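You operate a simulated robot arm through the tools that you are given. There is no shell and no other tool. Be economical: measure what you need, move in short steps, check, and stop when the job is done.

The job below is to be done with a simulated robot arm. You get a single attempt, and the scene is never put back.

## Task
Take the little striped green bowl and leave it on the violet circles with dark grey tab. Take the thick card with teal grip and put it on the top of the small table with teal legs. Fetch the green tin with yellow band and set it on the top of the wooden bench with blue legs. Take the violet paper round with lime tab and leave it on the top of the grey drying plate. Take the small violet plate with green band and leave it on the medium blue paper round with green tab. Take the ring in green with purple tab and put it on top of the medium mould with purple grips. Take the medium green wad with pink band and put it on the large blue paper round with teal tab. The order is free. Set down upright: green tin with yellow band, medium green wad with pink band.

The check looks at the end state, three seconds after you hand in, the way a careful person would. Anything else that was tipped, shoved, dropped, spilled or broken makes it a failure.

## Robot
A 6-joint arm with a four-finger gripper on a trunk, on a base that drives. Base frame: it is fixed to the floor where the robot stands at the start and does not move with it; the origin is under the middle of the robot, x ahead of it, y to its left, z up; the surface under the hand at the start is at about z = 0.862. Lengths are in m, angles in degrees, forces in N, time in s.
With the tool pointing down near the work surface it reaches from about 0.28 to 0.7 m from the robot's upright axis, wherever it stands. Its first joint turns from -166.0 to 166.0 degrees. Places, roughly: green tin with yellow band (8x8x10 cm) [-1.1, -1.5, 1.6]; large blue paper round with teal t (22x23x3 cm) [0.9, 0.9, 0.4]; little striped green bowl (6x6x4 cm) [0.5, 0, 0.9]; medium blue paper round with green (18x19x3 cm) [-2.8, -1.6, 0.9]; medium green wad with pink band [0.75, 4.5, 0.75]; medium mould with purple grips [-5, 0.75, 0.5]; ring in green with purple tab (17x18x5 cm) [-5, -1.7, 0.8]; small violet plate with green band (13x13x2 cm) [-1.5, 0.8, 1.2]; thick card with teal grip (7x6x5 cm) [0.8, -1, 0.9]; top of the grey drying plate (24x24 cm) [-2.36, -1.44, 0.88]; top of the small table with teal legs [-1, 1.4, 0.8]; top of the wooden bench with blue legs [0.7, -0.4, 0.8]; violet circles with dark grey tab (14x13x1 cm) [-1.9, 3.1, 0.8]; violet paper round with lime tab [0.5, -1.5, 0.75]. Payload 3.43 kg.
The tool frame sits at the grasp point between the pads (the TCP): z along the fingers, y along the line on which they close. The tips reach 0.03 m beyond it. The gripper opens to 0.12 m. The gripper's body begins 0.085 m behind the TCP.
Orientation is told as [roll, pitch, yaw] about the base's x, y, z axes, in that order, counted from this pose: with the fingers straight down and closing along the base's y, the tool's x points along the base's -x, its y along +y and its z along -z.

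## Interface
- The arm moves only by the tool jog_arm. Its argument "commands" is a list of rows, each a list of 7 numbers: the finger opening in mm, from 0 to 120, then the shift along the tool's x, y, z in units of 30 mm (1.0 is 30 mm), then the turn, a rotation vector about the tool's x, y, z in units of 4 degrees (1.0 is 4 degrees). In form: [[jaw, dx, dy, dz, rx, ry, rz], ...]. A call has 1 to 8 rows; each row shifts and turns the commanded pose from where the row before left it, along the tool's axes as they then stand. A call with a number of a shift or a turn outside -1 to 1 is refused whole. A row lasts 0.2 s, in which the tool goes at most 0.05 m and 8.6 degrees; a call with a longer step from one row to the next is refused whole, and so is a gripper value outside its range. Where a pose cannot be reached the arm comes as near as it can. A force on the tool above 40 N (or 10 N above the force at the start of the call, whichever is more), or a blocked arm, ends the call early, and 0.2 s more pass. Each finger halts on what it meets, pressing with about 40 N; the grip force reading is that of the motor and also rises with nothing between the fingers. The clock runs only during rows and for 0.2 s after the last one: add rows that do not move to give the fingers time. The reply holds the time, the measured pose of the TCP, the force on the tool along the base axes, the opening and the grip force, in the units named above and with some noise, with the torque about the TCP (base axes, N m) and any sound that the robot's microphone picked up, and new pictures: "show" is both (left out), scene, wrist or none.
- Cameras (640 x 400 px; columns grow to the right, rows downward): "scene" is now at [0.0569, 0.1311, 1.6858]; the picture's right is [-0.09, -1.00, 0.00], its down [-0.77, 0.07, -0.63] and it looks along [0.63, -0.06, -0.78] (base axes); focal length 267 px, centre (320, 200). "wrist" rides on the gripper at [0.071, -0.017, -0.121] in the tool frame; the picture's right is [0.23, 0.97, 0.00], its down [-0.81, 0.19, -0.55] and it looks along [-0.54, 0.13, 0.83] (tool axes); focal length 275 px, centre (320, 200). There is no depth. A picture from a camera that has moved, and an enlarged one, comes with that camera's place and axes in the base frame and with its lens.
- lift_body(by): slides the trunk up (or, below 0, down) by that many m; the arm and the scene camera ride with it, the base frame stays. It gives what a move gives, with no picture.
- steer(legs): drives the robot by 1 to 6 legs, each [ahead, left, turn to the left] in m, m and degrees, along the robot's own axes; the way and the turn of a leg run together, so that a leg with both is an arc; at most 1.5 m and 180 degrees a leg. The arm and the cameras ride along, it lands a little off, and it stops where it bumps. It gives what a move gives, and a new picture of the scene camera.
- pan_tilt(pan, tilt): turns the head with the scene camera to pan (to the left, within 120 degrees either way) and tilt (down, from -29 to 69), counted from straight ahead of the robot. It gives what a move gives, and a new picture of the scene camera.
- zoom(camera, box): a new picture of the part [left, top, right, bottom] of that camera's present view, enlarged. The clock stands still meanwhile.
- close_job(): hands the job in; it is judged then, once.

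Go step by step. Nothing tells you exact positions but the pictures and the camera data: compare them with the known pose of the tool, close in by small moves and look again before you grip or let go. The budget is 207 turns and 260 pictures, counting those below and the enlarged ones. Unless the task says otherwise, let go and move clear before handing in, and close with one line.

The tools are called after ">>>" as a command line: name --pt "numbers of a row" for each row, then --argument value for the rest, lists and objects as JSON in quotes. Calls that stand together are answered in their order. jog_arm: Moves the arm, as the interface text tells. Its arguments: {"type":"object","properties":{"commands":{"type":"array","items":{"type":"array","items":{"type":"number"}}},"show":{"type":"string","enum":["both","scene","wrist","none"]}},"required":["commands"]} The other tools are called the same way: lift_body (by) slides the trunk up or down; steer (legs) drives the base; pan_tilt (pan, tilt) turns the head that bears the scene camera; zoom (camera, box) takes an enlarged picture of a part of a camera's view; close_job () hands the job in.

At the start:

```text
t: 0.0
position: [0.5342, -0.0126, 1.1017]
ee_rot: [0.0, 0.1, 0.0]
wrist_force: [0.2, -0.3, -0.1]
wrist_torque: [-0.01, 0.0, -0.02]
opening: 0.12
grasp_force: 0.1
trunk travel left (down, up): [-0.2, 0.24]
robot x, y, heading: [0.0001, -0.0016, 0.4]
head pan, tilt: [-5.3, 51.0]
```

scene: 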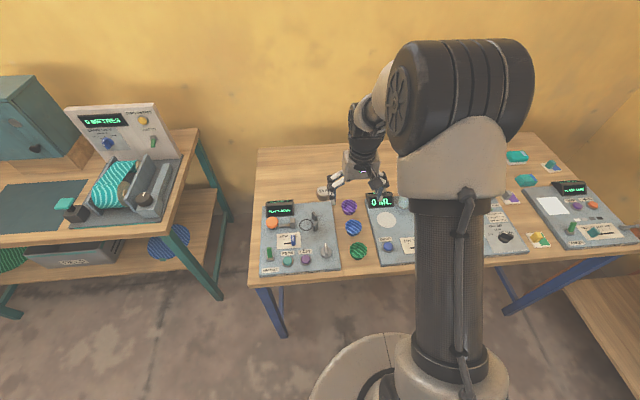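
wrist: 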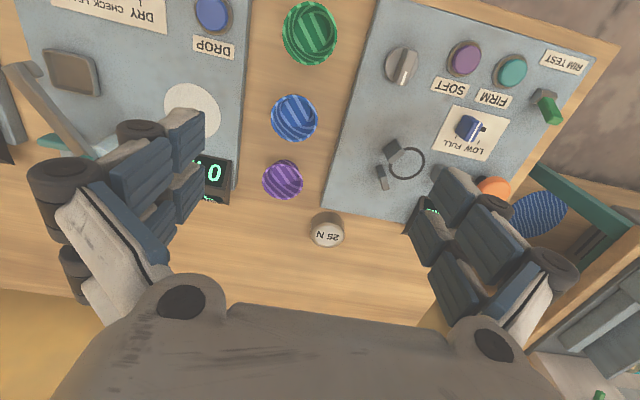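

I see the blue-legged bench ahead with instrument panels and a few bowls, and a teal-legged bench to the left. I'll zoom in for details before moving.

>>> zoom --camera "scene" --box '[240, 130, 440, 280]'

>>> zoom --camera "scene" --box '[460, 120, 640, 260]'

>>> zoom --camera "scene" --box '[0, 70, 240, 310]'

```text
2.67 times, centred on (340, 205) of scene
camera zoom: at [0.0569, 0.1311, 1.6858], right [-0.09, -1.0, 0.0], down [-0.77, 0.07, -0.63], along [0.63, -0.06, -0.78], focal length 713 px, centre (267, 187)
```

zoom: 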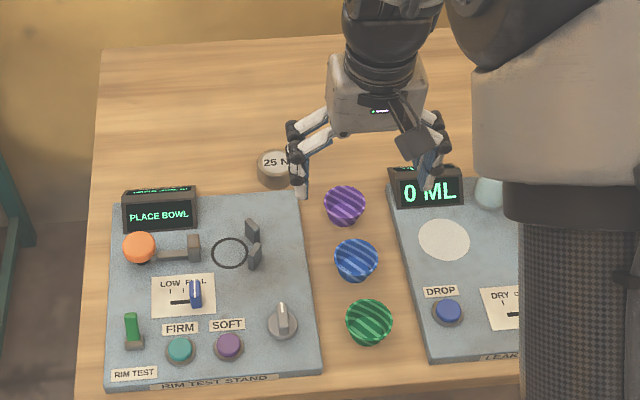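

```text
2.86 times, centred on (550, 190) of scene
camera zoom: at [0.0569, 0.1311, 1.6858], right [-0.09, -1.0, 0.0], down [-0.77, 0.07, -0.63], along [0.63, -0.06, -0.78], focal length 764 px, centre (-337, 229)
```

zoom: 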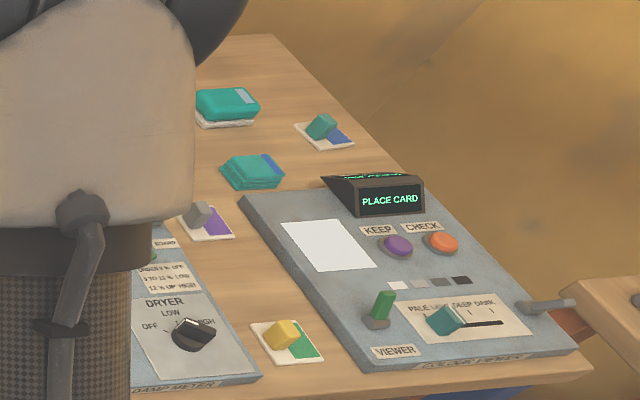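

```text
1.67 times, centred on (120, 190) of scene
camera zoom: at [0.0569, 0.1311, 1.6858], right [-0.09, -1.0, 0.0], down [-0.77, 0.07, -0.63], along [0.63, -0.06, -0.78], focal length 446 px, centre (653, 217)
```

zoom: 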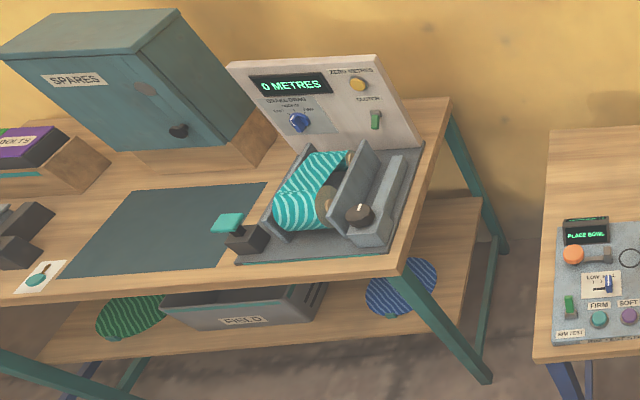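

The green striped bowl is at about (0.479, -0.038), with about 13 cm between the two panels either side. I'll hover over it with a narrowed opening.

>>> jog_arm --pt "85 0.367 -0.167 0.9 0 0 0" --pt "85 0.367 -0.167 0.9 0 0 0" --pt "85 0.367 -0.167 0.9 0 0 0" --pt "85 0.367 -0.167 0.9 0 0 0" --pt "85 0.367 -0.167 0.9 0 0 0" --pt "85 0 0 0 0 0 0"

```text
t: 1.4
position: [0.4804, -0.0417, 0.9686]
ee_rot: [0.0, 0.1, 0.1]
wrist_force: [0.1, -0.5, 0.7]
wrist_torque: [0.01, 0.01, 0.01]
opening: 0.0847
grasp_force: 0.1
trunk travel left (down, up): [-0.2, 0.24]
robot x, y, heading: [-0.0019, 0.0006, 0.0]
head pan, tilt: [-5.3, 51.0]
camera scene: at [0.0567, 0.1313, 1.6858], right [-0.09, -1.0, 0.0], down [-0.77, 0.07, -0.63], along [0.63, -0.06, -0.78], focal length 267 px, centre (320, 200)
camera wrist: at [0.4103, -0.0579, 1.089], right [-0.23, 0.97, 0.0], down [0.81, 0.19, 0.55], along [0.54, 0.13, -0.83], focal length 275 px, centre (320, 200)
```

scene: 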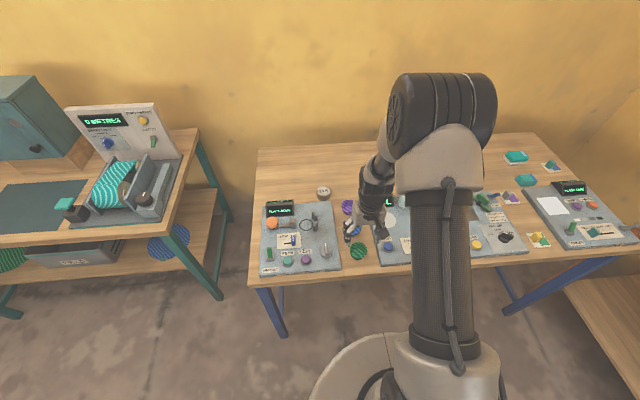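
wrist: 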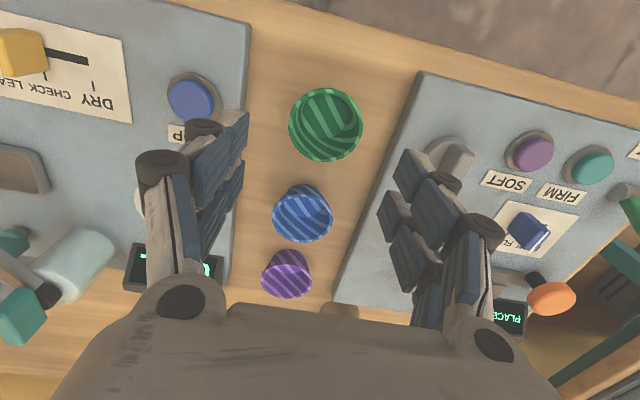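

The bowl's rim centre is about (0.470, -0.040). I'll shift 10 mm and descend to the rim, then close.

>>> jog_arm --pt "78 0.36 0.05 0 0 0 0" --pt "78 0 0 0.8 0 0 0" --pt "78 0 0 0.8 0 0 0" --pt "78 0 0 0.75 0 0 0" --pt "78 0 0 0 0 0 0" --show "wrist"

```text
t: 2.6
position: [0.4685, -0.0358, 0.8945]
ee_rot: [0.0, 0.0, 0.0]
wrist_force: [-0.1, 0.7, -0.5]
wrist_torque: [-0.03, -0.01, 0.01]
opening: 0.0781
grasp_force: 0.0
trunk travel left (down, up): [-0.2, 0.24]
robot x, y, heading: [-0.0013, -0.0026, -0.1]
head pan, tilt: [-5.3, 51.0]
camera wrist: at [0.3981, -0.0531, 1.0165], right [-0.23, 0.97, 0.0], down [0.81, 0.19, 0.55], along [0.54, 0.13, -0.83], focal length 275 px, centre (320, 200)
```

wrist: 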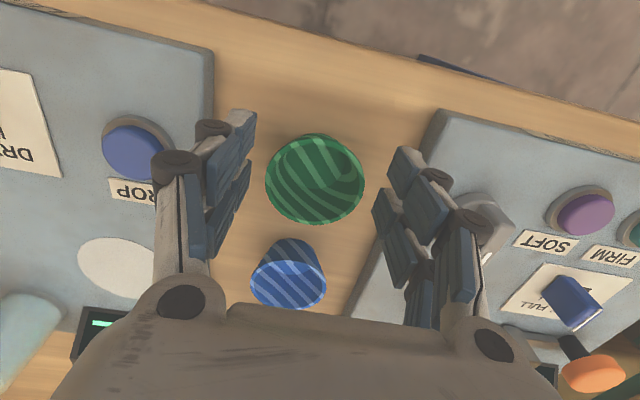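

The bowl sits centred between the fingers. Closing and lifting a little.

>>> jog_arm --pt "40 0 0 0 0 0 0" --pt "40 0 0 0 0 0 0" --pt "40 0 0 0 0 0 0" --pt "40 0 0 0 0 0 0" --pt "40 0 0 -0.7 0 0 0" --pt "40 0 0 -1 0 0 0" --pt "40 0 0 -1 0 0 0" --pt "40 0 0 0 0 0 0" --show "wrist"

>>> pan_tilt --pan 120 --tilt 25

>>> pan_tilt --pan 50 --tilt 25

>>> pan_tilt --pan -110 --tilt 25

```text
t: 4.4
position: [0.4674, -0.0383, 0.9766]
ee_rot: [0.0, 0.1, -0.1]
wrist_force: [-0.2, -0.8, -0.8]
wrist_torque: [0.0, -0.02, -0.01]
opening: 0.0583
grasp_force: 13.7
trunk travel left (down, up): [-0.2, 0.24]
robot x, y, heading: [-0.0012, -0.0003, 0.1]
head pan, tilt: [-5.3, 51.0]
camera wrist: at [0.3971, -0.0536, 1.0968], right [-0.23, 0.97, 0.0], down [0.81, 0.19, 0.55], along [0.54, 0.13, -0.83], focal length 275 px, centre (320, 200)
```

wrist: 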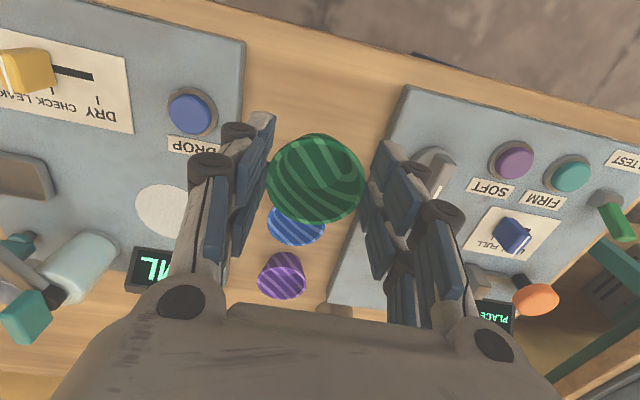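

```text
t: 6.5
position: [0.4673, -0.0378, 0.9767]
ee_rot: [0.1, 0.1, 0.1]
wrist_force: [-0.1, 0.5, -0.9]
wrist_torque: [-0.03, -0.01, -0.01]
opening: 0.0583
grasp_force: 13.8
trunk travel left (down, up): [-0.2, 0.24]
robot x, y, heading: [-0.0019, -0.0015, -0.2]
head pan, tilt: [120.0, 25.0]
camera scene: at [-0.0648, 0.218, 1.7247], right [0.87, 0.5, 0.0], down [0.21, -0.37, -0.91], along [-0.45, 0.79, -0.42], focal length 267 px, centre (320, 200)
```

scene: 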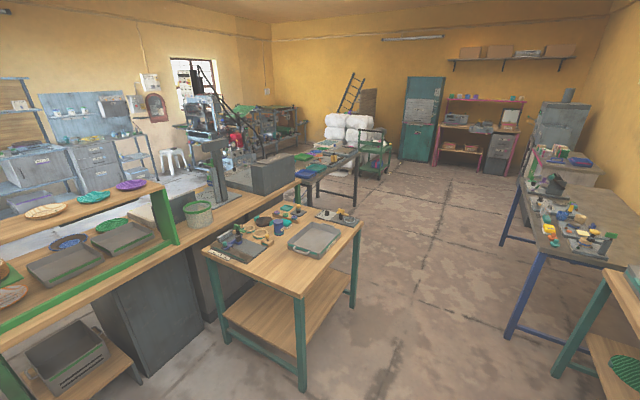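

```text
t: 7.9
position: [0.4684, -0.037, 0.9761]
ee_rot: [0.1, 0.0, -0.1]
wrist_force: [0.5, -0.5, -0.1]
wrist_torque: [0.01, 0.04, -0.02]
opening: 0.0584
grasp_force: 14.0
trunk travel left (down, up): [-0.2, 0.24]
robot x, y, heading: [-0.0009, 0.0001, -0.0]
head pan, tilt: [50.0, 25.0]
camera scene: at [0.0404, 0.2088, 1.7247], right [0.77, -0.64, 0.0], down [-0.27, -0.32, -0.91], along [0.58, 0.69, -0.42], focal length 267 px, centre (320, 200)
```

scene: 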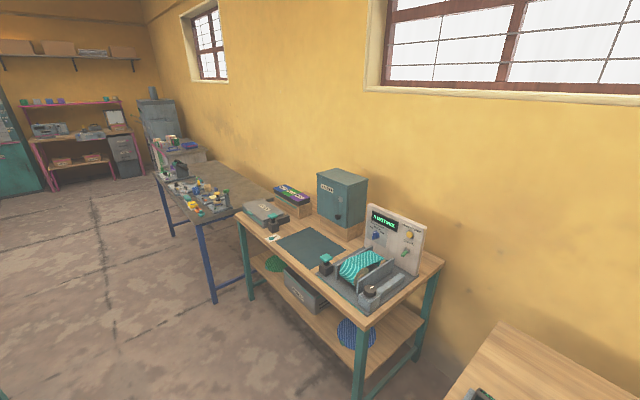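

```text
t: 10.3
position: [0.4675, -0.0378, 0.9762]
ee_rot: [0.0, 0.0, -0.1]
wrist_force: [0.7, 0.2, -0.6]
wrist_torque: [0.01, -0.01, -0.02]
opening: 0.0585
grasp_force: 14.0
trunk travel left (down, up): [-0.2, 0.24]
robot x, y, heading: [0.001, 0.0015, 0.2]
head pan, tilt: [-110.0, 25.0]
camera scene: at [-0.0502, 0.0516, 1.7247], right [-0.94, 0.34, 0.0], down [0.14, 0.4, -0.91], along [-0.31, -0.85, -0.42], focal length 267 px, centre (320, 200)
```

scene: 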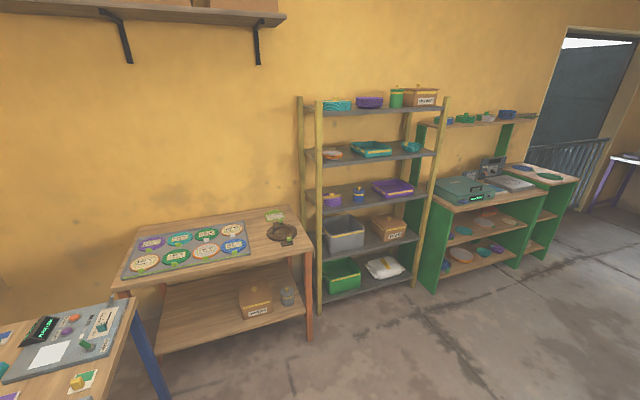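

The bowl is held. I'll look closer at the dark table area where the violet circles should be.

>>> pan_tilt --pan 120 --tilt 20

>>> zoom --camera "scene" --box '[190, 110, 430, 260]'

>>> zoom --camera "scene" --box '[0, 140, 380, 378]'

```text
t: 13.6
position: [0.4673, -0.0382, 0.9768]
ee_rot: [0.0, 0.1, 0.0]
wrist_force: [0.6, -0.7, 0.5]
wrist_torque: [-0.01, 0.01, -0.02]
opening: 0.0587
grasp_force: 13.8
trunk travel left (down, up): [-0.2, 0.24]
robot x, y, heading: [0.0022, -0.0002, 0.0]
head pan, tilt: [120.0, 20.0]
camera scene: at [-0.0653, 0.2189, 1.7328], right [0.87, 0.5, 0.0], down [0.17, -0.3, -0.94], along [-0.47, 0.81, -0.34], focal length 267 px, centre (320, 200)
```

scene: 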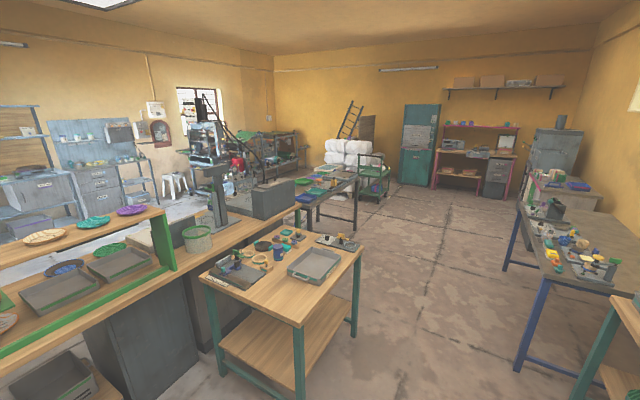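

```text
2.67 times, centred on (310, 185) of scene
camera zoom: at [-0.0653, 0.2189, 1.7328], right [0.87, 0.5, 0.0], down [0.17, -0.3, -0.94], along [-0.47, 0.81, -0.34], focal length 713 px, centre (347, 240)
```

zoom: 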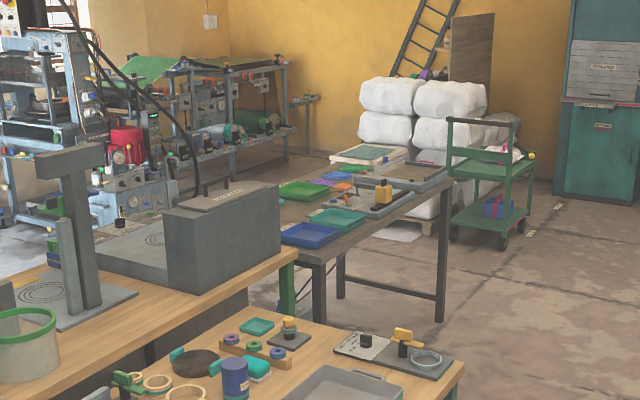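

```text
1.68 times, centred on (190, 259) of scene
camera zoom: at [-0.0653, 0.2189, 1.7328], right [0.87, 0.5, 0.0], down [0.17, -0.3, -0.94], along [-0.47, 0.81, -0.34], focal length 449 px, centre (538, 101)
```

zoom: 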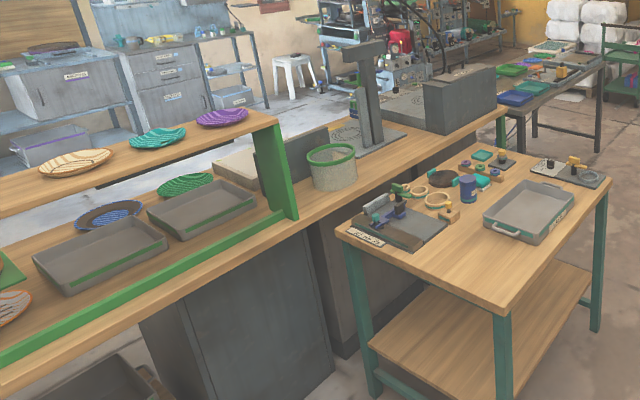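

The violet circles lie on the dark table around (-1.85, 3.1). I'll raise and retract the arm, then drive along the aisle facing that table.

>>> jog_arm --pt "40 0 0 -1 0 0 0" --pt "40 0 0 -1 0 0 0" --pt "40 0.3 0 -1 0 0 0" --pt "40 0.8 0 -1 0 0 0" --pt "40 0.8 0 -1 0 0 0" --pt "40 0.8 0 -1 0 0 0" --pt "40 0.8 0 -1 0 0 0" --pt "40 0 0 0 0 0 0" --show "none"

>>> pan_tilt --pan 0 --tilt 35

>>> steer --legs '[[-0.1, 0, 0], [0, 0, 90], [1.4, 0.0, 0], [1.5, 0, 0], [0, 0, 90], [0.5, 0, 0]]'

```text
t: 15.4
position: [0.3648, -0.0349, 1.1887]
ee_rot: [0.0, 0.1, 0.0]
wrist_force: [0.6, 0.4, -0.9]
wrist_torque: [0.02, 0.06, -0.01]
opening: 0.0584
grasp_force: 14.0
trunk travel left (down, up): [-0.2, 0.24]
robot x, y, heading: [-0.0, 0.0022, -0.0]
head pan, tilt: [120.0, 20.0]
```

```text
t: 17.4
position: [0.3655, -0.0338, 1.1887]
ee_rot: [0.0, 0.0, -0.1]
wrist_force: [0.2, 0.6, 0.6]
wrist_torque: [-0.02, -0.01, 0.01]
opening: 0.0585
grasp_force: 14.2
trunk travel left (down, up): [-0.2, 0.24]
robot x, y, heading: [-0.001, -0.0021, -0.1]
head pan, tilt: [0.0, 35.0]
camera scene: at [0.0693, 0.1383, 1.7089], right [0.0, -1.0, 0.0], down [-0.57, 0.0, -0.82], along [0.82, 0.0, -0.57], focal length 267 px, centre (320, 200)
```

scene: 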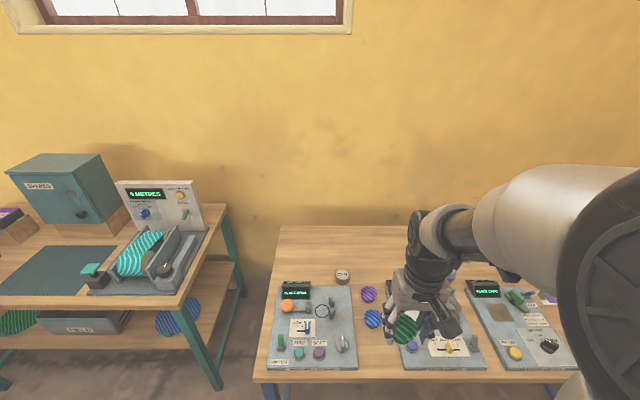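

```text
t: 42.5
position: [-0.9587, 2.9083, 1.1877]
ee_rot: [0.0, -0.1, -177.0]
wrist_force: [-1.3, -0.2, -0.9]
wrist_torque: [0.02, -0.03, 0.0]
opening: 0.0586
grasp_force: 14.4
trunk travel left (down, up): [-0.2, 0.24]
robot x, y, heading: [-0.5938, 2.8924, -176.8]
head pan, tilt: [0.0, 35.0]
camera scene: at [-0.6522, 2.7467, 1.7089], right [-0.05, 1.0, 0.0], down [0.57, 0.03, -0.82], along [-0.82, -0.04, -0.57], focal length 267 px, centre (320, 200)
```

scene: 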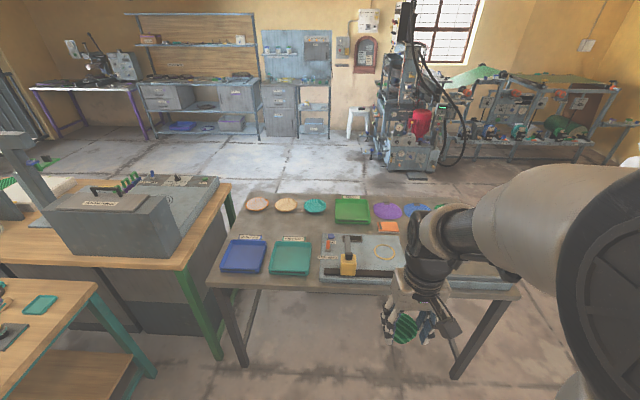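

The violet circles are at the back right of the dark table. I'll zoom and look to the right for a way round to the back side.

>>> zoom --camera "scene" --box '[230, 170, 490, 310]'

>>> pan_tilt --pan -45 --tilt 35

```text
2.46 times, centred on (360, 240) of scene
camera zoom: at [-0.6522, 2.7467, 1.7089], right [-0.05, 1.0, 0.0], down [0.57, 0.03, -0.82], along [-0.82, -0.04, -0.57], focal length 658 px, centre (222, 102)
```

zoom: 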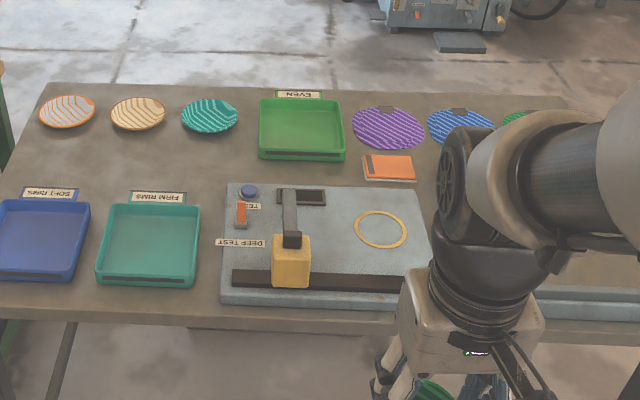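

```text
t: 43.6
position: [-0.958, 2.9076, 1.1883]
ee_rot: [0.0, -0.1, -176.9]
wrist_force: [-0.4, -0.5, -0.6]
wrist_torque: [-0.02, -0.01, 0.0]
opening: 0.0586
grasp_force: 14.3
trunk travel left (down, up): [-0.2, 0.24]
robot x, y, heading: [-0.5918, 2.8963, -176.9]
head pan, tilt: [-45.0, 35.0]
camera scene: at [-0.629, 2.8102, 1.7089], right [0.67, 0.74, 0.0], down [0.43, -0.38, -0.82], along [-0.61, 0.55, -0.57], focal length 267 px, centre (320, 200)
```

scene: 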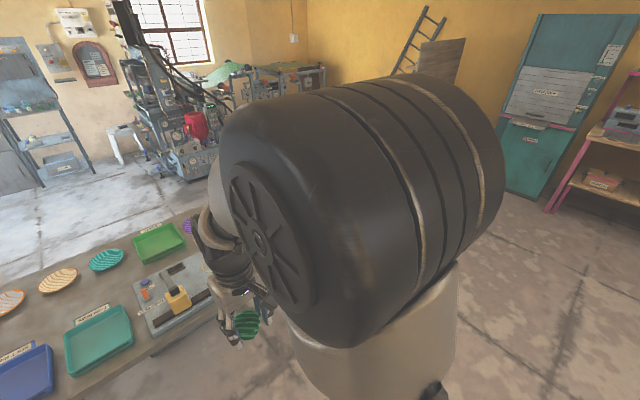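

The circles are at about (-1.89, 3.07), just 0.16 m from the back edge, so I'll go round the right end to the back, where the floor is open. First I'll strafe right and look.

>>> steer --legs '[[0, -1.05, -3]]'

>>> pan_tilt --pan 15 --tilt 35

```text
t: 49.0
position: [-0.9916, 3.9663, 1.1882]
ee_rot: [0.0, 0.0, -179.2]
wrist_force: [-0.6, 0.7, -0.8]
wrist_torque: [-0.03, 0.02, 0.01]
opening: 0.0586
grasp_force: 13.6
trunk travel left (down, up): [-0.2, 0.24]
robot x, y, heading: [-0.6275, 3.9389, -179.2]
head pan, tilt: [-45.0, 35.0]
camera scene: at [-0.6656, 3.855, 1.7089], right [0.7, 0.72, 0.0], down [0.41, -0.4, -0.82], along [-0.59, 0.57, -0.57], focal length 267 px, centre (320, 200)
```

scene: 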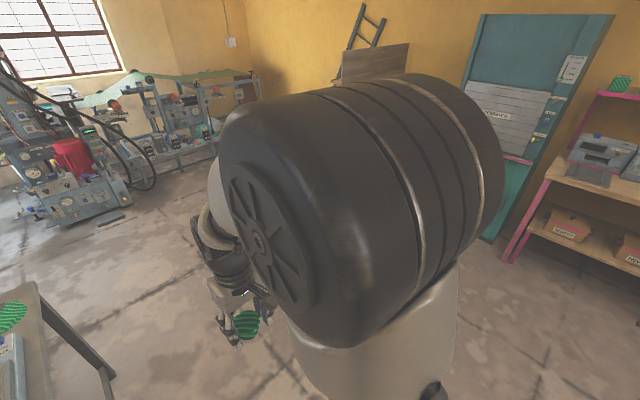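

```text
t: 50.3
position: [-0.9918, 3.9648, 1.1884]
ee_rot: [0.0, 0.1, -179.2]
wrist_force: [-0.3, -0.2, -0.6]
wrist_torque: [-0.03, 0.0, -0.02]
opening: 0.0584
grasp_force: 14.2
trunk travel left (down, up): [-0.2, 0.24]
robot x, y, heading: [-0.6246, 3.9353, -179.3]
head pan, tilt: [15.0, 35.0]
camera scene: at [-0.6874, 3.7694, 1.7089], right [-0.27, 0.96, 0.0], down [0.55, 0.15, -0.82], along [-0.79, -0.22, -0.57], focal length 267 px, centre (320, 200)
```

scene: 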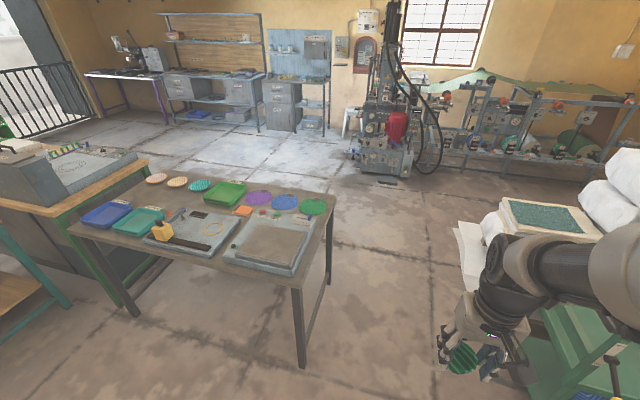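

The aisle (y 3.5–4.45) is clear. Driving through and round the back, then turning to face +x.

>>> pan_tilt --pan 0 --tilt 50

>>> steer --legs '[[1.0, 0, -0.7], [0.95, 0, 0], [0, 0.85, 0], [0, 0, 180]]'

```text
t: 51.1
position: [-0.9906, 3.9647, 1.1882]
ee_rot: [0.0, 0.0, -179.3]
wrist_force: [0.6, 0.6, 0.5]
wrist_torque: [-0.01, 0.0, 0.03]
opening: 0.058
grasp_force: 14.1
trunk travel left (down, up): [-0.2, 0.24]
robot x, y, heading: [-0.6254, 3.9353, -179.8]
head pan, tilt: [0.0, 50.0]
camera scene: at [-0.6796, 3.792, 1.6872], right [-0.01, 1.0, 0.0], down [0.77, 0.01, -0.64], along [-0.64, -0.01, -0.77], focal length 267 px, centre (320, 200)
```

scene: 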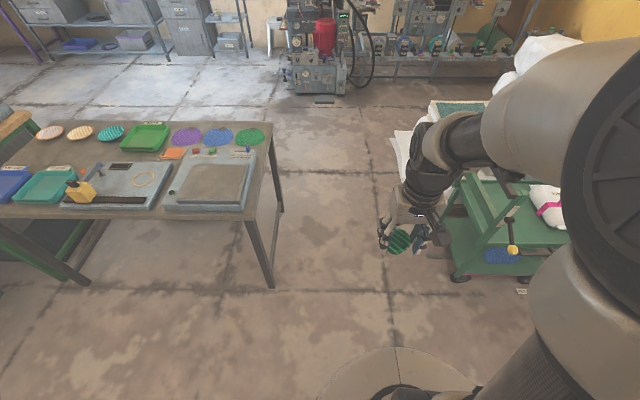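

```text
t: 72.3
position: [-2.2314, 3.0818, 1.188]
ee_rot: [0.0, 0.0, -0.6]
wrist_force: [0.1, 0.1, -0.8]
wrist_torque: [0.0, -0.01, 0.0]
opening: 0.0582
grasp_force: 13.6
trunk travel left (down, up): [-0.2, 0.24]
robot x, y, heading: [-2.5956, 3.1199, -0.6]
head pan, tilt: [0.0, 50.0]
camera scene: at [-2.5371, 3.2577, 1.6872], right [-0.01, -1.0, 0.0], down [-0.77, 0.01, -0.64], along [0.64, -0.01, -0.77], focal length 267 px, centre (320, 200)
```

scene: 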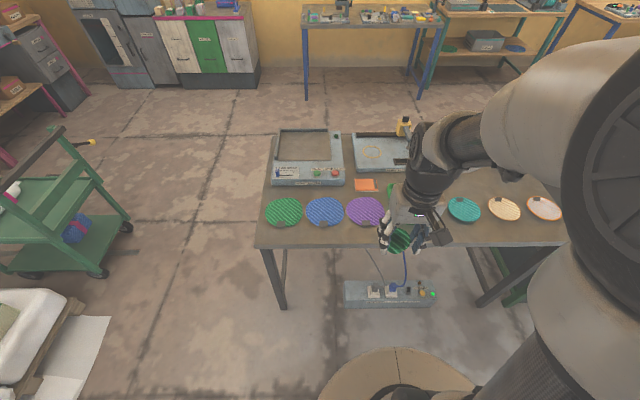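

The violet circles are at about (-1.86, 3.06). I'll creep forward 0.12 m and look with the wrist camera.

>>> steer --legs '[[0.12, -0.02, 0]]'

>>> jog_arm --pt "40 -1 0 0.3 0 0 0" --pt "40 -1 0 0.3 0 0 0" --pt "40 -1 0 0.5 0 0 0" --pt "40 -1 0 0.5 0 0 0" --pt "40 -1 0 0.5 0 0 0" --pt "40 -0.5 0 0.5 0 0 0" --pt "40 -0.3 0 0.5 0 0 0" --pt "40 0 0 0 0 0 0"

```text
t: 73.5
position: [-2.1128, 3.0589, 1.1868]
ee_rot: [0.1, 0.1, -0.7]
wrist_force: [0.7, -0.1, -0.4]
wrist_torque: [0.03, 0.07, 0.0]
opening: 0.0583
grasp_force: 14.2
trunk travel left (down, up): [-0.2, 0.24]
robot x, y, heading: [-2.4766, 3.0971, -0.8]
head pan, tilt: [0.0, 50.0]
camera scene: at [-2.4174, 3.2359, 1.6871], right [-0.01, -1.0, 0.0], down [-0.77, 0.01, -0.64], along [0.64, -0.01, -0.77], focal length 267 px, centre (320, 200)
```

scene: 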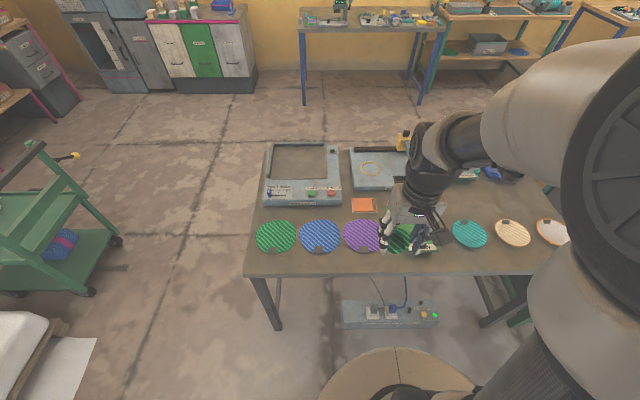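

```text
t: 75.3
position: [-1.9397, 3.0569, 1.0965]
ee_rot: [0.0, 0.0, -0.7]
wrist_force: [-0.2, -0.3, -0.3]
wrist_torque: [0.01, -0.01, 0.01]
opening: 0.0581
grasp_force: 14.6
trunk travel left (down, up): [-0.2, 0.24]
robot x, y, heading: [-2.4794, 3.0995, -0.7]
head pan, tilt: [0.0, 50.0]
camera scene: at [-2.4196, 3.2363, 1.6872], right [-0.01, -1.0, 0.0], down [-0.77, 0.01, -0.64], along [0.64, -0.01, -0.77], focal length 267 px, centre (320, 200)
camera wrist: at [-2.0109, 3.0416, 1.2164], right [-0.22, 0.98, 0.0], down [0.81, 0.18, 0.55], along [0.54, 0.12, -0.83], focal length 275 px, centre (320, 200)
```

scene: 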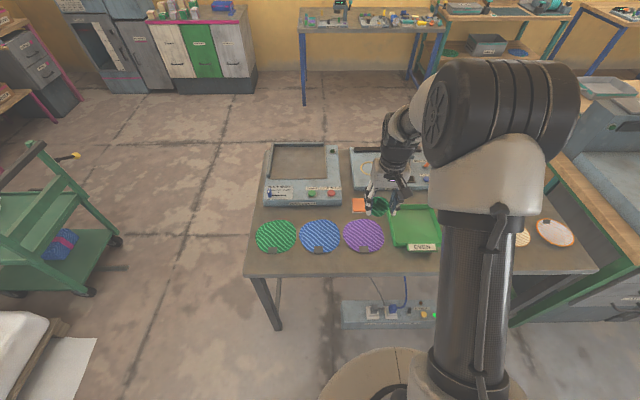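
wrist: 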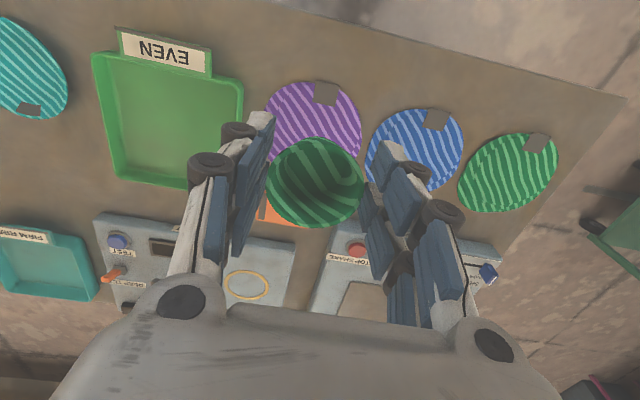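

I'll move over the violet circle centre (-1.863, 3.058) and lower to about 0.9.

>>> jog_arm --pt "40 -0.8 0 0.5 0 0 0" --pt "40 -0.9 0.03 0.9 0 0 0" --pt "40 -0.8 0 1 0 0 0" --pt "40 0 0 1 0 0 0" --pt "40 0 0 1 0 0 0" --pt "40 0 0 1 0 0 0" --pt "40 0 0 0.8 0 0 0" --pt "40 0 0 0 0 0 0"

```text
t: 77.1
position: [-1.8628, 3.0579, 0.9099]
ee_rot: [-0.1, 0.0, -0.6]
wrist_force: [-0.4, 0.8, -0.5]
wrist_torque: [-0.01, 0.01, 0.03]
opening: 0.058
grasp_force: 13.6
trunk travel left (down, up): [-0.2, 0.24]
robot x, y, heading: [-2.4778, 3.0988, -0.8]
head pan, tilt: [0.0, 50.0]
camera scene: at [-2.4194, 3.2362, 1.6872], right [-0.01, -1.0, 0.0], down [-0.77, 0.01, -0.64], along [0.64, -0.01, -0.77], focal length 267 px, centre (320, 200)
camera wrist: at [-1.9341, 3.042, 1.03], right [-0.22, 0.98, 0.0], down [0.81, 0.18, 0.55], along [0.54, 0.12, -0.83], focal length 275 px, centre (320, 200)
```

scene: 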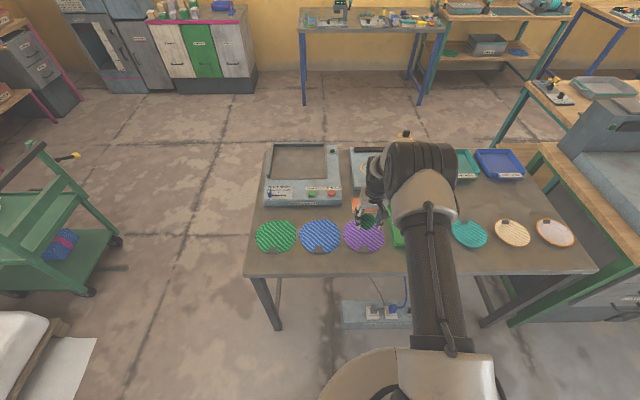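
wrist: 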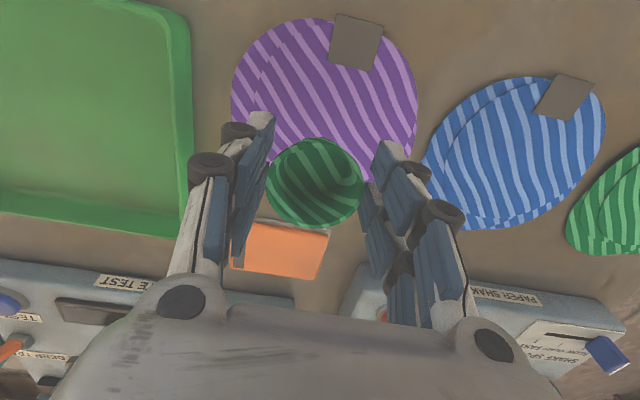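

The circle is slightly nearer: centre about (-1.88, 3.058), surface near z 0.82. I'll correct and descend gently until contact.

>>> jog_arm --pt "40 0.58 0 0 0 0 0" --pt "40 0 0 0.5 0 0 0" --pt "40 0 0 0.5 0 0 0" --pt "40 0 0 0.15 0 0 0" --pt "40 0 0 0 0 0 0" --show "wrist"

```text
t: 78.3
position: [-1.8815, 3.0588, 0.8743]
ee_rot: [-0.1, 0.1, -0.6]
wrist_force: [-1.0, -0.5, 0.2]
wrist_torque: [0.0, 0.01, 0.02]
opening: 0.0583
grasp_force: 13.5
trunk travel left (down, up): [-0.2, 0.24]
robot x, y, heading: [-2.4778, 3.0981, -0.8]
head pan, tilt: [0.0, 50.0]
camera wrist: at [-1.9527, 3.0434, 0.9952], right [-0.22, 0.98, 0.0], down [0.81, 0.18, 0.55], along [0.54, 0.12, -0.83], focal length 275 px, centre (320, 200)
```

wrist: 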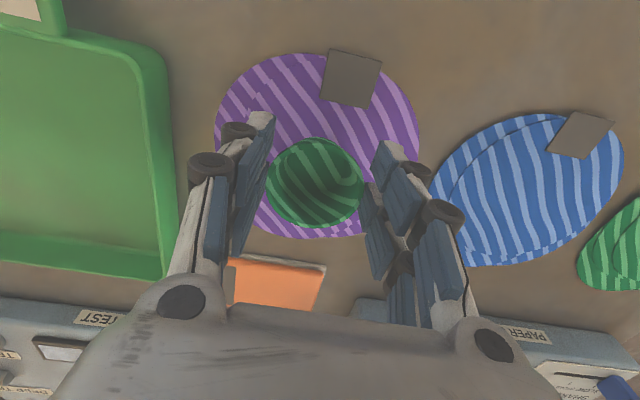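

Well aligned. Lowering the last ~2 cm in small steps, watching the force.

>>> jog_arm --pt "40 0 0 0.2 0 0 0" --pt "40 0 0 0.2 0 0 0" --pt "40 0 0 0.15 0 0 0" --pt "40 0 0 0.1 0 0 0" --pt "40 0 0 0 0 0 0" --show "wrist"

```text
t: 79.5
position: [-1.8811, 3.0578, 0.8574]
ee_rot: [0.0, -0.2, -0.7]
wrist_force: [1.3, 5.7, 13.4]
wrist_torque: [0.16, -0.21, 0.09]
opening: 0.0585
grasp_force: 14.3
trunk travel left (down, up): [-0.2, 0.24]
robot x, y, heading: [-2.4775, 3.1036, -0.5]
head pan, tilt: [0.0, 50.0]
camera wrist: at [-1.9525, 3.0431, 0.9769], right [-0.22, 0.98, 0.0], down [0.81, 0.18, 0.56], along [0.54, 0.12, -0.83], focal length 275 px, centre (320, 200)
```

wrist: 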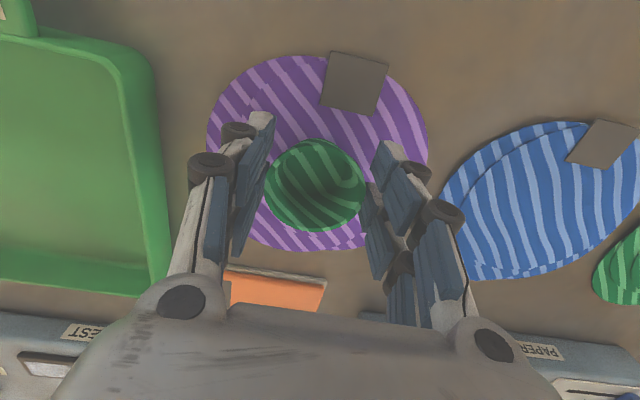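

Contact is made (13 N). Releasing with a slight unload, then rising.

>>> jog_arm --pt "40 0 0 -0.1 0 0 0" --pt "66 0 0 0 0 0 0" --pt "74 0 0 0 0 0 0" --pt "74 0 0 0 0 0 0" --pt "74 0 0 -0.7 0 0 0" --pt "74 0 0 -1 0 0 0" --pt "74 0 0 -1 0 0 0" --pt "74 0 0 0 0 0 0" --show "wrist"

```text
t: 81.3
position: [-1.88, 3.0533, 0.9396]
ee_rot: [0.0, 0.1, -0.7]
wrist_force: [-0.1, -0.1, 0.7]
wrist_torque: [0.01, 0.03, 0.0]
opening: 0.0738
grasp_force: 0.0
trunk travel left (down, up): [-0.2, 0.24]
robot x, y, heading: [-2.4822, 3.1022, -0.7]
head pan, tilt: [0.0, 50.0]
camera wrist: at [-1.9517, 3.0387, 1.0591], right [-0.22, 0.98, 0.0], down [0.81, 0.18, 0.55], along [0.54, 0.12, -0.83], focal length 275 px, centre (320, 200)
```

wrist: 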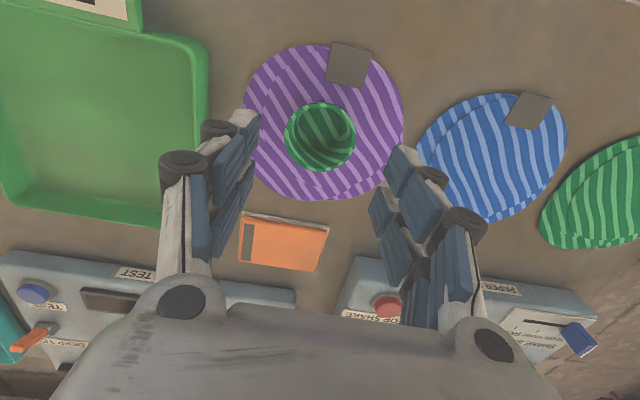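

The bowl is in place. Next is the green wad near (0.75, 4.5): I'll retract and drive back out through the aisle.

>>> jog_arm --pt "74 0.6 0 -1 0 0 0" --pt "74 1 0 -1 0 0 0" --pt "74 1 0 -1 0 0 0" --pt "74 1 0 -1 0 0 0" --pt "74 1 0 -1 0 0 0" --pt "74 1 0 -1 0 0 0" --pt "74 1 0 -1 0 0 0" --pt "74 0.5 0 -1 0 0 0" --show "none"

>>> steer --legs '[[-0.12, 0, 0.7], [0, 0.88, 0], [1.3, 0, 0], [1.1, 0, 0]]'

```text
t: 83.1
position: [-2.0942, 3.057, 1.181]
ee_rot: [0.0, 0.0, -0.7]
wrist_force: [-0.5, -0.1, -0.1]
wrist_torque: [0.02, -0.04, -0.05]
opening: 0.0742
grasp_force: 0.0
trunk travel left (down, up): [-0.2, 0.24]
robot x, y, heading: [-2.4787, 3.0989, -0.7]
head pan, tilt: [0.0, 50.0]
```

```text
t: 99.9
position: [0.1846, 3.8675, 1.1797]
ee_rot: [0.1, 0.0, -1.5]
wrist_force: [0.7, 0.5, -0.3]
wrist_torque: [0.01, -0.01, 0.03]
opening: 0.0739
grasp_force: 0.0
trunk travel left (down, up): [-0.2, 0.24]
robot x, y, heading: [-0.2016, 3.9175, -1.6]
head pan, tilt: [0.0, 50.0]
camera scene: at [-0.1382, 4.0508, 1.6872], right [-0.03, -1.0, 0.0], down [-0.77, 0.02, -0.64], along [0.64, -0.02, -0.77], focal length 267 px, centre (320, 200)
```

scene: 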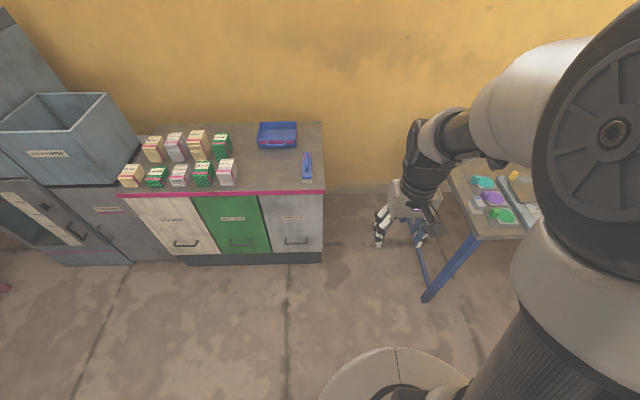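

>>> zoom --camera "scene" --box '[110, 110, 270, 210]'

```text
4.00 times, centred on (190, 160) of scene
camera zoom: at [-0.1382, 4.0508, 1.6872], right [-0.03, -1.0, 0.0], down [-0.77, 0.02, -0.64], along [0.64, -0.02, -0.77], focal length 1070 px, centre (840, 360)
```

zoom: 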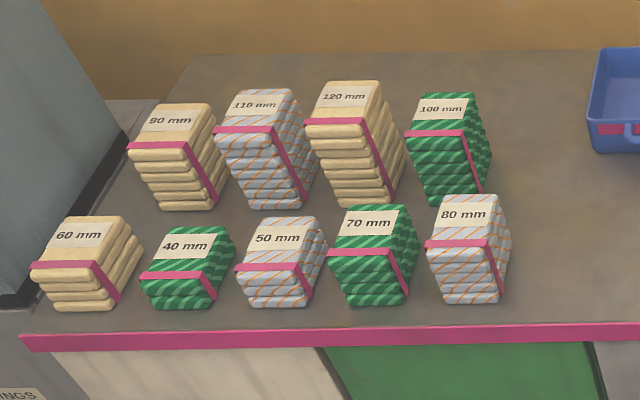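

The medium green wad is the "70 mm" one in the front row. I'll drive up to it.

>>> steer --legs '[[0, 0.68, 1.6], [0.33, 0, 0]]'

>>> jog_arm --pt "110 -0.6 0 0.5 0 0 0" --pt "110 -0.6 0 0.5 0 0 0" --pt "110 -0.6 0 0.5 0 0 0" --pt "110 0 0 0 0 0 0"

```text
t: 105.5
position: [0.5222, 4.5684, 1.1797]
ee_rot: [0.0, 0.0, 0.6]
wrist_force: [-0.3, 0.1, 0.5]
wrist_torque: [-0.01, 0.01, -0.01]
opening: 0.0742
grasp_force: 0.1
trunk travel left (down, up): [-0.2, 0.24]
robot x, y, heading: [0.1362, 4.5995, 0.5]
head pan, tilt: [0.0, 50.0]
camera scene: at [0.1946, 4.7387, 1.6871], right [0.01, -1.0, 0.0], down [-0.77, -0.01, -0.64], along [0.64, 0.01, -0.77], focal length 267 px, centre (320, 200)
```

scene: 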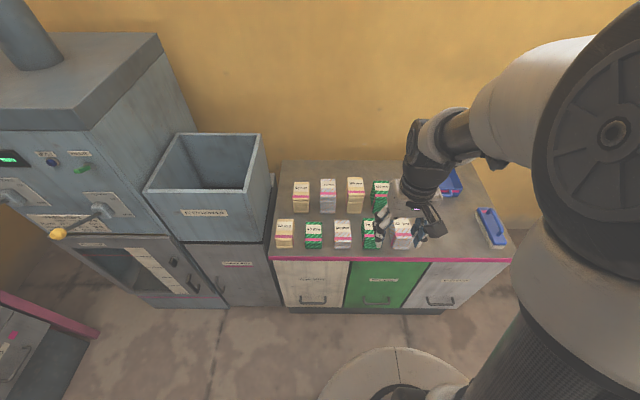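

```text
t: 106.5
position: [0.5774, 4.5657, 1.1356]
ee_rot: [0.0, 0.0, 0.6]
wrist_force: [-1.0, -0.3, 0.2]
wrist_torque: [-0.02, -0.02, 0.03]
opening: 0.11
grasp_force: 0.2
trunk travel left (down, up): [-0.2, 0.24]
robot x, y, heading: [0.1384, 4.603, 0.7]
head pan, tilt: [0.0, 50.0]
camera scene: at [0.1927, 4.7388, 1.6872], right [0.01, -1.0, 0.0], down [-0.77, -0.01, -0.64], along [0.64, 0.01, -0.77], focal length 267 px, centre (320, 200)
camera wrist: at [0.507, 4.5493, 1.256], right [-0.24, 0.97, 0.0], down [0.81, 0.2, 0.55], along [0.54, 0.13, -0.83], focal length 275 px, centre (320, 200)
```

scene: 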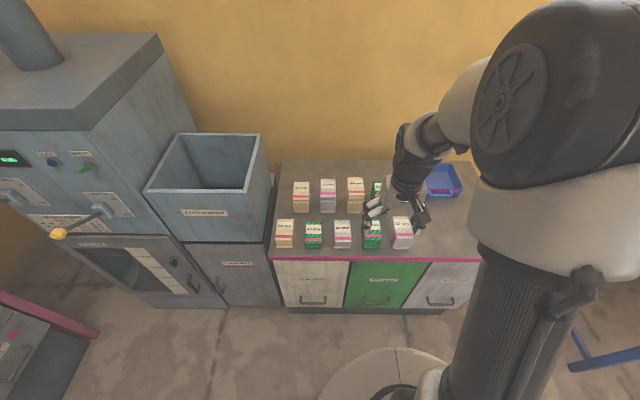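
wrist: 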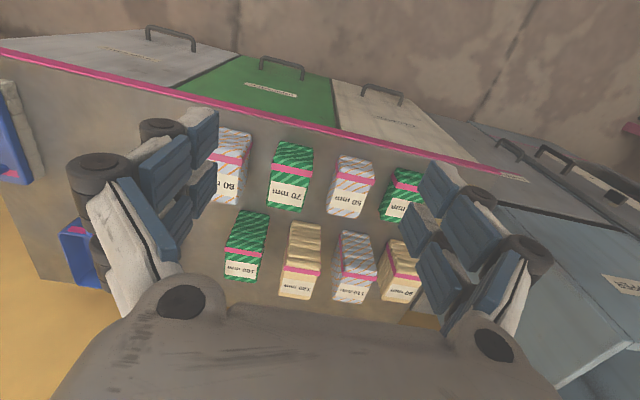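

The 70 mm wad is in the front row, between the 80 and 50 mm ones. Its destination is a low shelf under a tabletop, so I must pick it with a tilted tool. I'll zoom to measure the gaps first.

>>> zoom --camera "wrist" --box '[200, 110, 440, 260]'

>>> zoom --camera "scene" --box '[270, 165, 430, 265]'

```text
2.67 times, centred on (320, 185) of wrist
camera zoom: at [0.507, 4.5493, 1.256], right [-0.24, 0.97, 0.0], down [0.81, 0.2, 0.55], along [0.54, 0.13, -0.83], focal length 734 px, centre (320, 240)
```

zoom: 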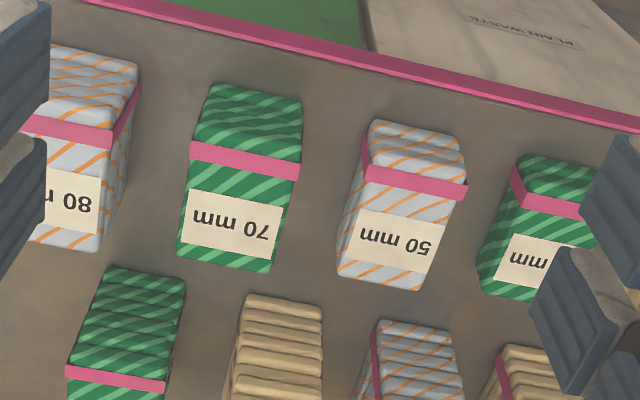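

```text
4.00 times, centred on (350, 215) of scene
camera zoom: at [0.1927, 4.7388, 1.6872], right [0.01, -1.0, 0.0], down [-0.77, -0.01, -0.64], along [0.64, 0.01, -0.77], focal length 1070 px, centre (200, 140)
```

zoom: 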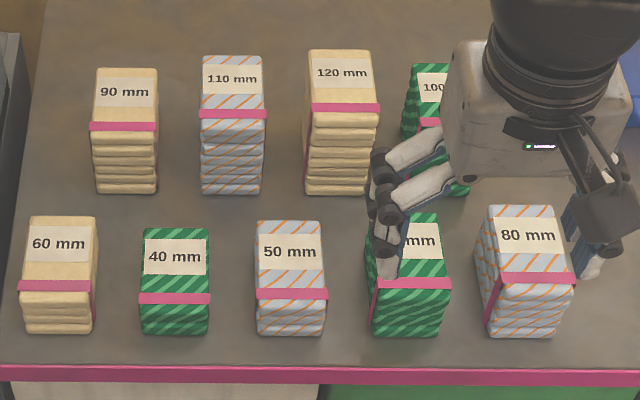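

The wad measures about 6.5 × 10 × 7 cm, centred near (0.757, 4.552, 0.818), with roughly 4 cm gaps on each side. I'll tilt the tool forward about 48° while clear above.

>>> jog_arm --pt "95 0 0 0 0 -1 0" --pt "95 0 0 0 0 -1 0" --pt "95 0 0 0 0 -1 0" --pt "95 0 0 0 0 -1 0" --pt "95 0 0 0 0 -1 0" --pt "95 0 0 0 0 -1 0" --pt "95 0 0 0 0 -1 0" --pt "95 0 0 0 0 -1 0" --show "none"

>>> jog_arm --pt "95 0 0 0 0 -1 0" --pt "95 0 0 0 0 -1 0" --pt "95 0 0 0 0 -1 0" --pt "95 0 0 0 0 -1 0" --pt "95 0 0 0 0 0 0"

```text
t: 108.2
position: [0.5787, 4.576, 1.1353]
ee_rot: [1.5, -25.9, 0.7]
wrist_force: [0.0, -0.5, -0.5]
wrist_torque: [0.03, 0.02, 0.03]
opening: 0.095
grasp_force: 0.0
out of reach, approached as far as the arm can: row 7, 8
trunk travel left (down, up): [-0.2, 0.24]
robot x, y, heading: [0.1367, 4.5957, 0.8]
head pan, tilt: [0.0, 50.0]
```

```text
t: 109.5
position: [0.5744, 4.5855, 1.1333]
ee_rot: [4.3, -29.3, 0.3]
wrist_force: [0.5, -0.8, 0.1]
wrist_torque: [-0.02, 0.03, 0.02]
opening: 0.0952
grasp_force: 0.0
out of reach, approached as far as the arm can: row 1, 2, 3, 4
trunk travel left (down, up): [-0.2, 0.24]
robot x, y, heading: [0.1354, 4.5989, 0.6]
head pan, tilt: [0.0, 50.0]
camera scene: at [0.1937, 4.7387, 1.6872], right [0.01, -1.0, 0.0], down [-0.77, -0.01, -0.64], along [0.64, 0.01, -0.77], focal length 267 px, centre (320, 200)
camera wrist: at [0.4548, 4.5596, 1.202], right [-0.24, 0.97, -0.05], down [0.43, 0.15, 0.89], along [0.87, 0.2, -0.45], focal length 275 px, centre (320, 200)
```

scene: 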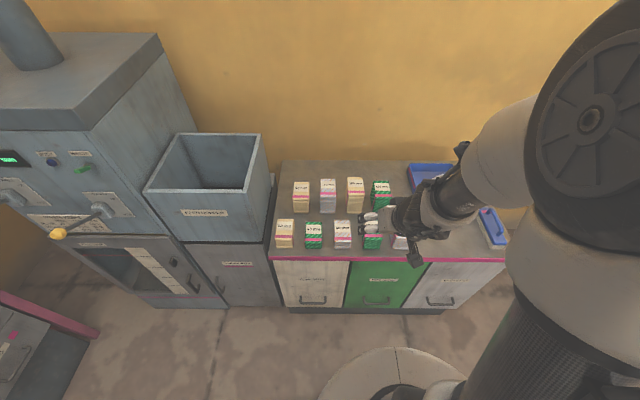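
wrist: 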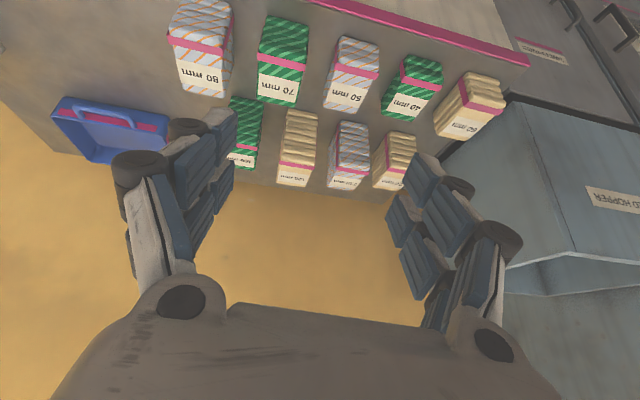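

The tilt limit appears because the wrist is folded near the body. I'll move forward along the tool axis and see if it comes within reach.

>>> jog_arm --pt "95 0 0 0.8 0 0 0" --pt "95 0 0 0.8 0 0 0" --pt "95 0 0 0.8 0 0 0" --pt "95 0 0 0.8 0 0 0" --pt "95 0 0 0 0 0 0" --pt "95 0 0 0 0 0 0" --show "wrist"

```text
t: 110.8
position: [0.6223, 4.5943, 1.0496]
ee_rot: [4.4, -29.5, 0.4]
wrist_force: [0.1, -0.5, 0.3]
wrist_torque: [0.01, 0.01, 0.03]
opening: 0.095
grasp_force: 0.0
trunk travel left (down, up): [-0.2, 0.24]
robot x, y, heading: [0.1391, 4.5984, 0.5]
head pan, tilt: [0.0, 50.0]
camera wrist: at [0.5029, 4.5678, 1.1196], right [-0.24, 0.97, -0.05], down [0.43, 0.15, 0.89], along [0.87, 0.2, -0.45], focal length 275 px, centre (320, 200)
```

wrist: 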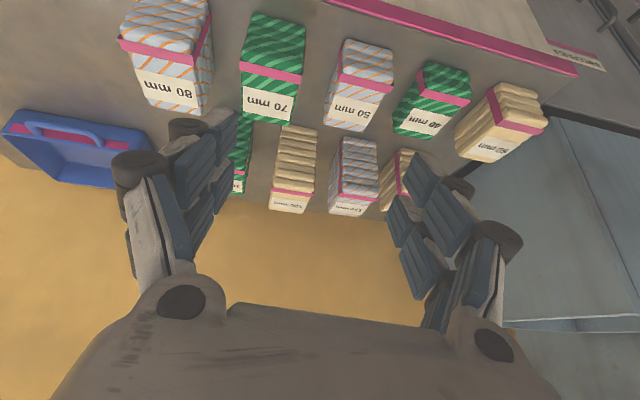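

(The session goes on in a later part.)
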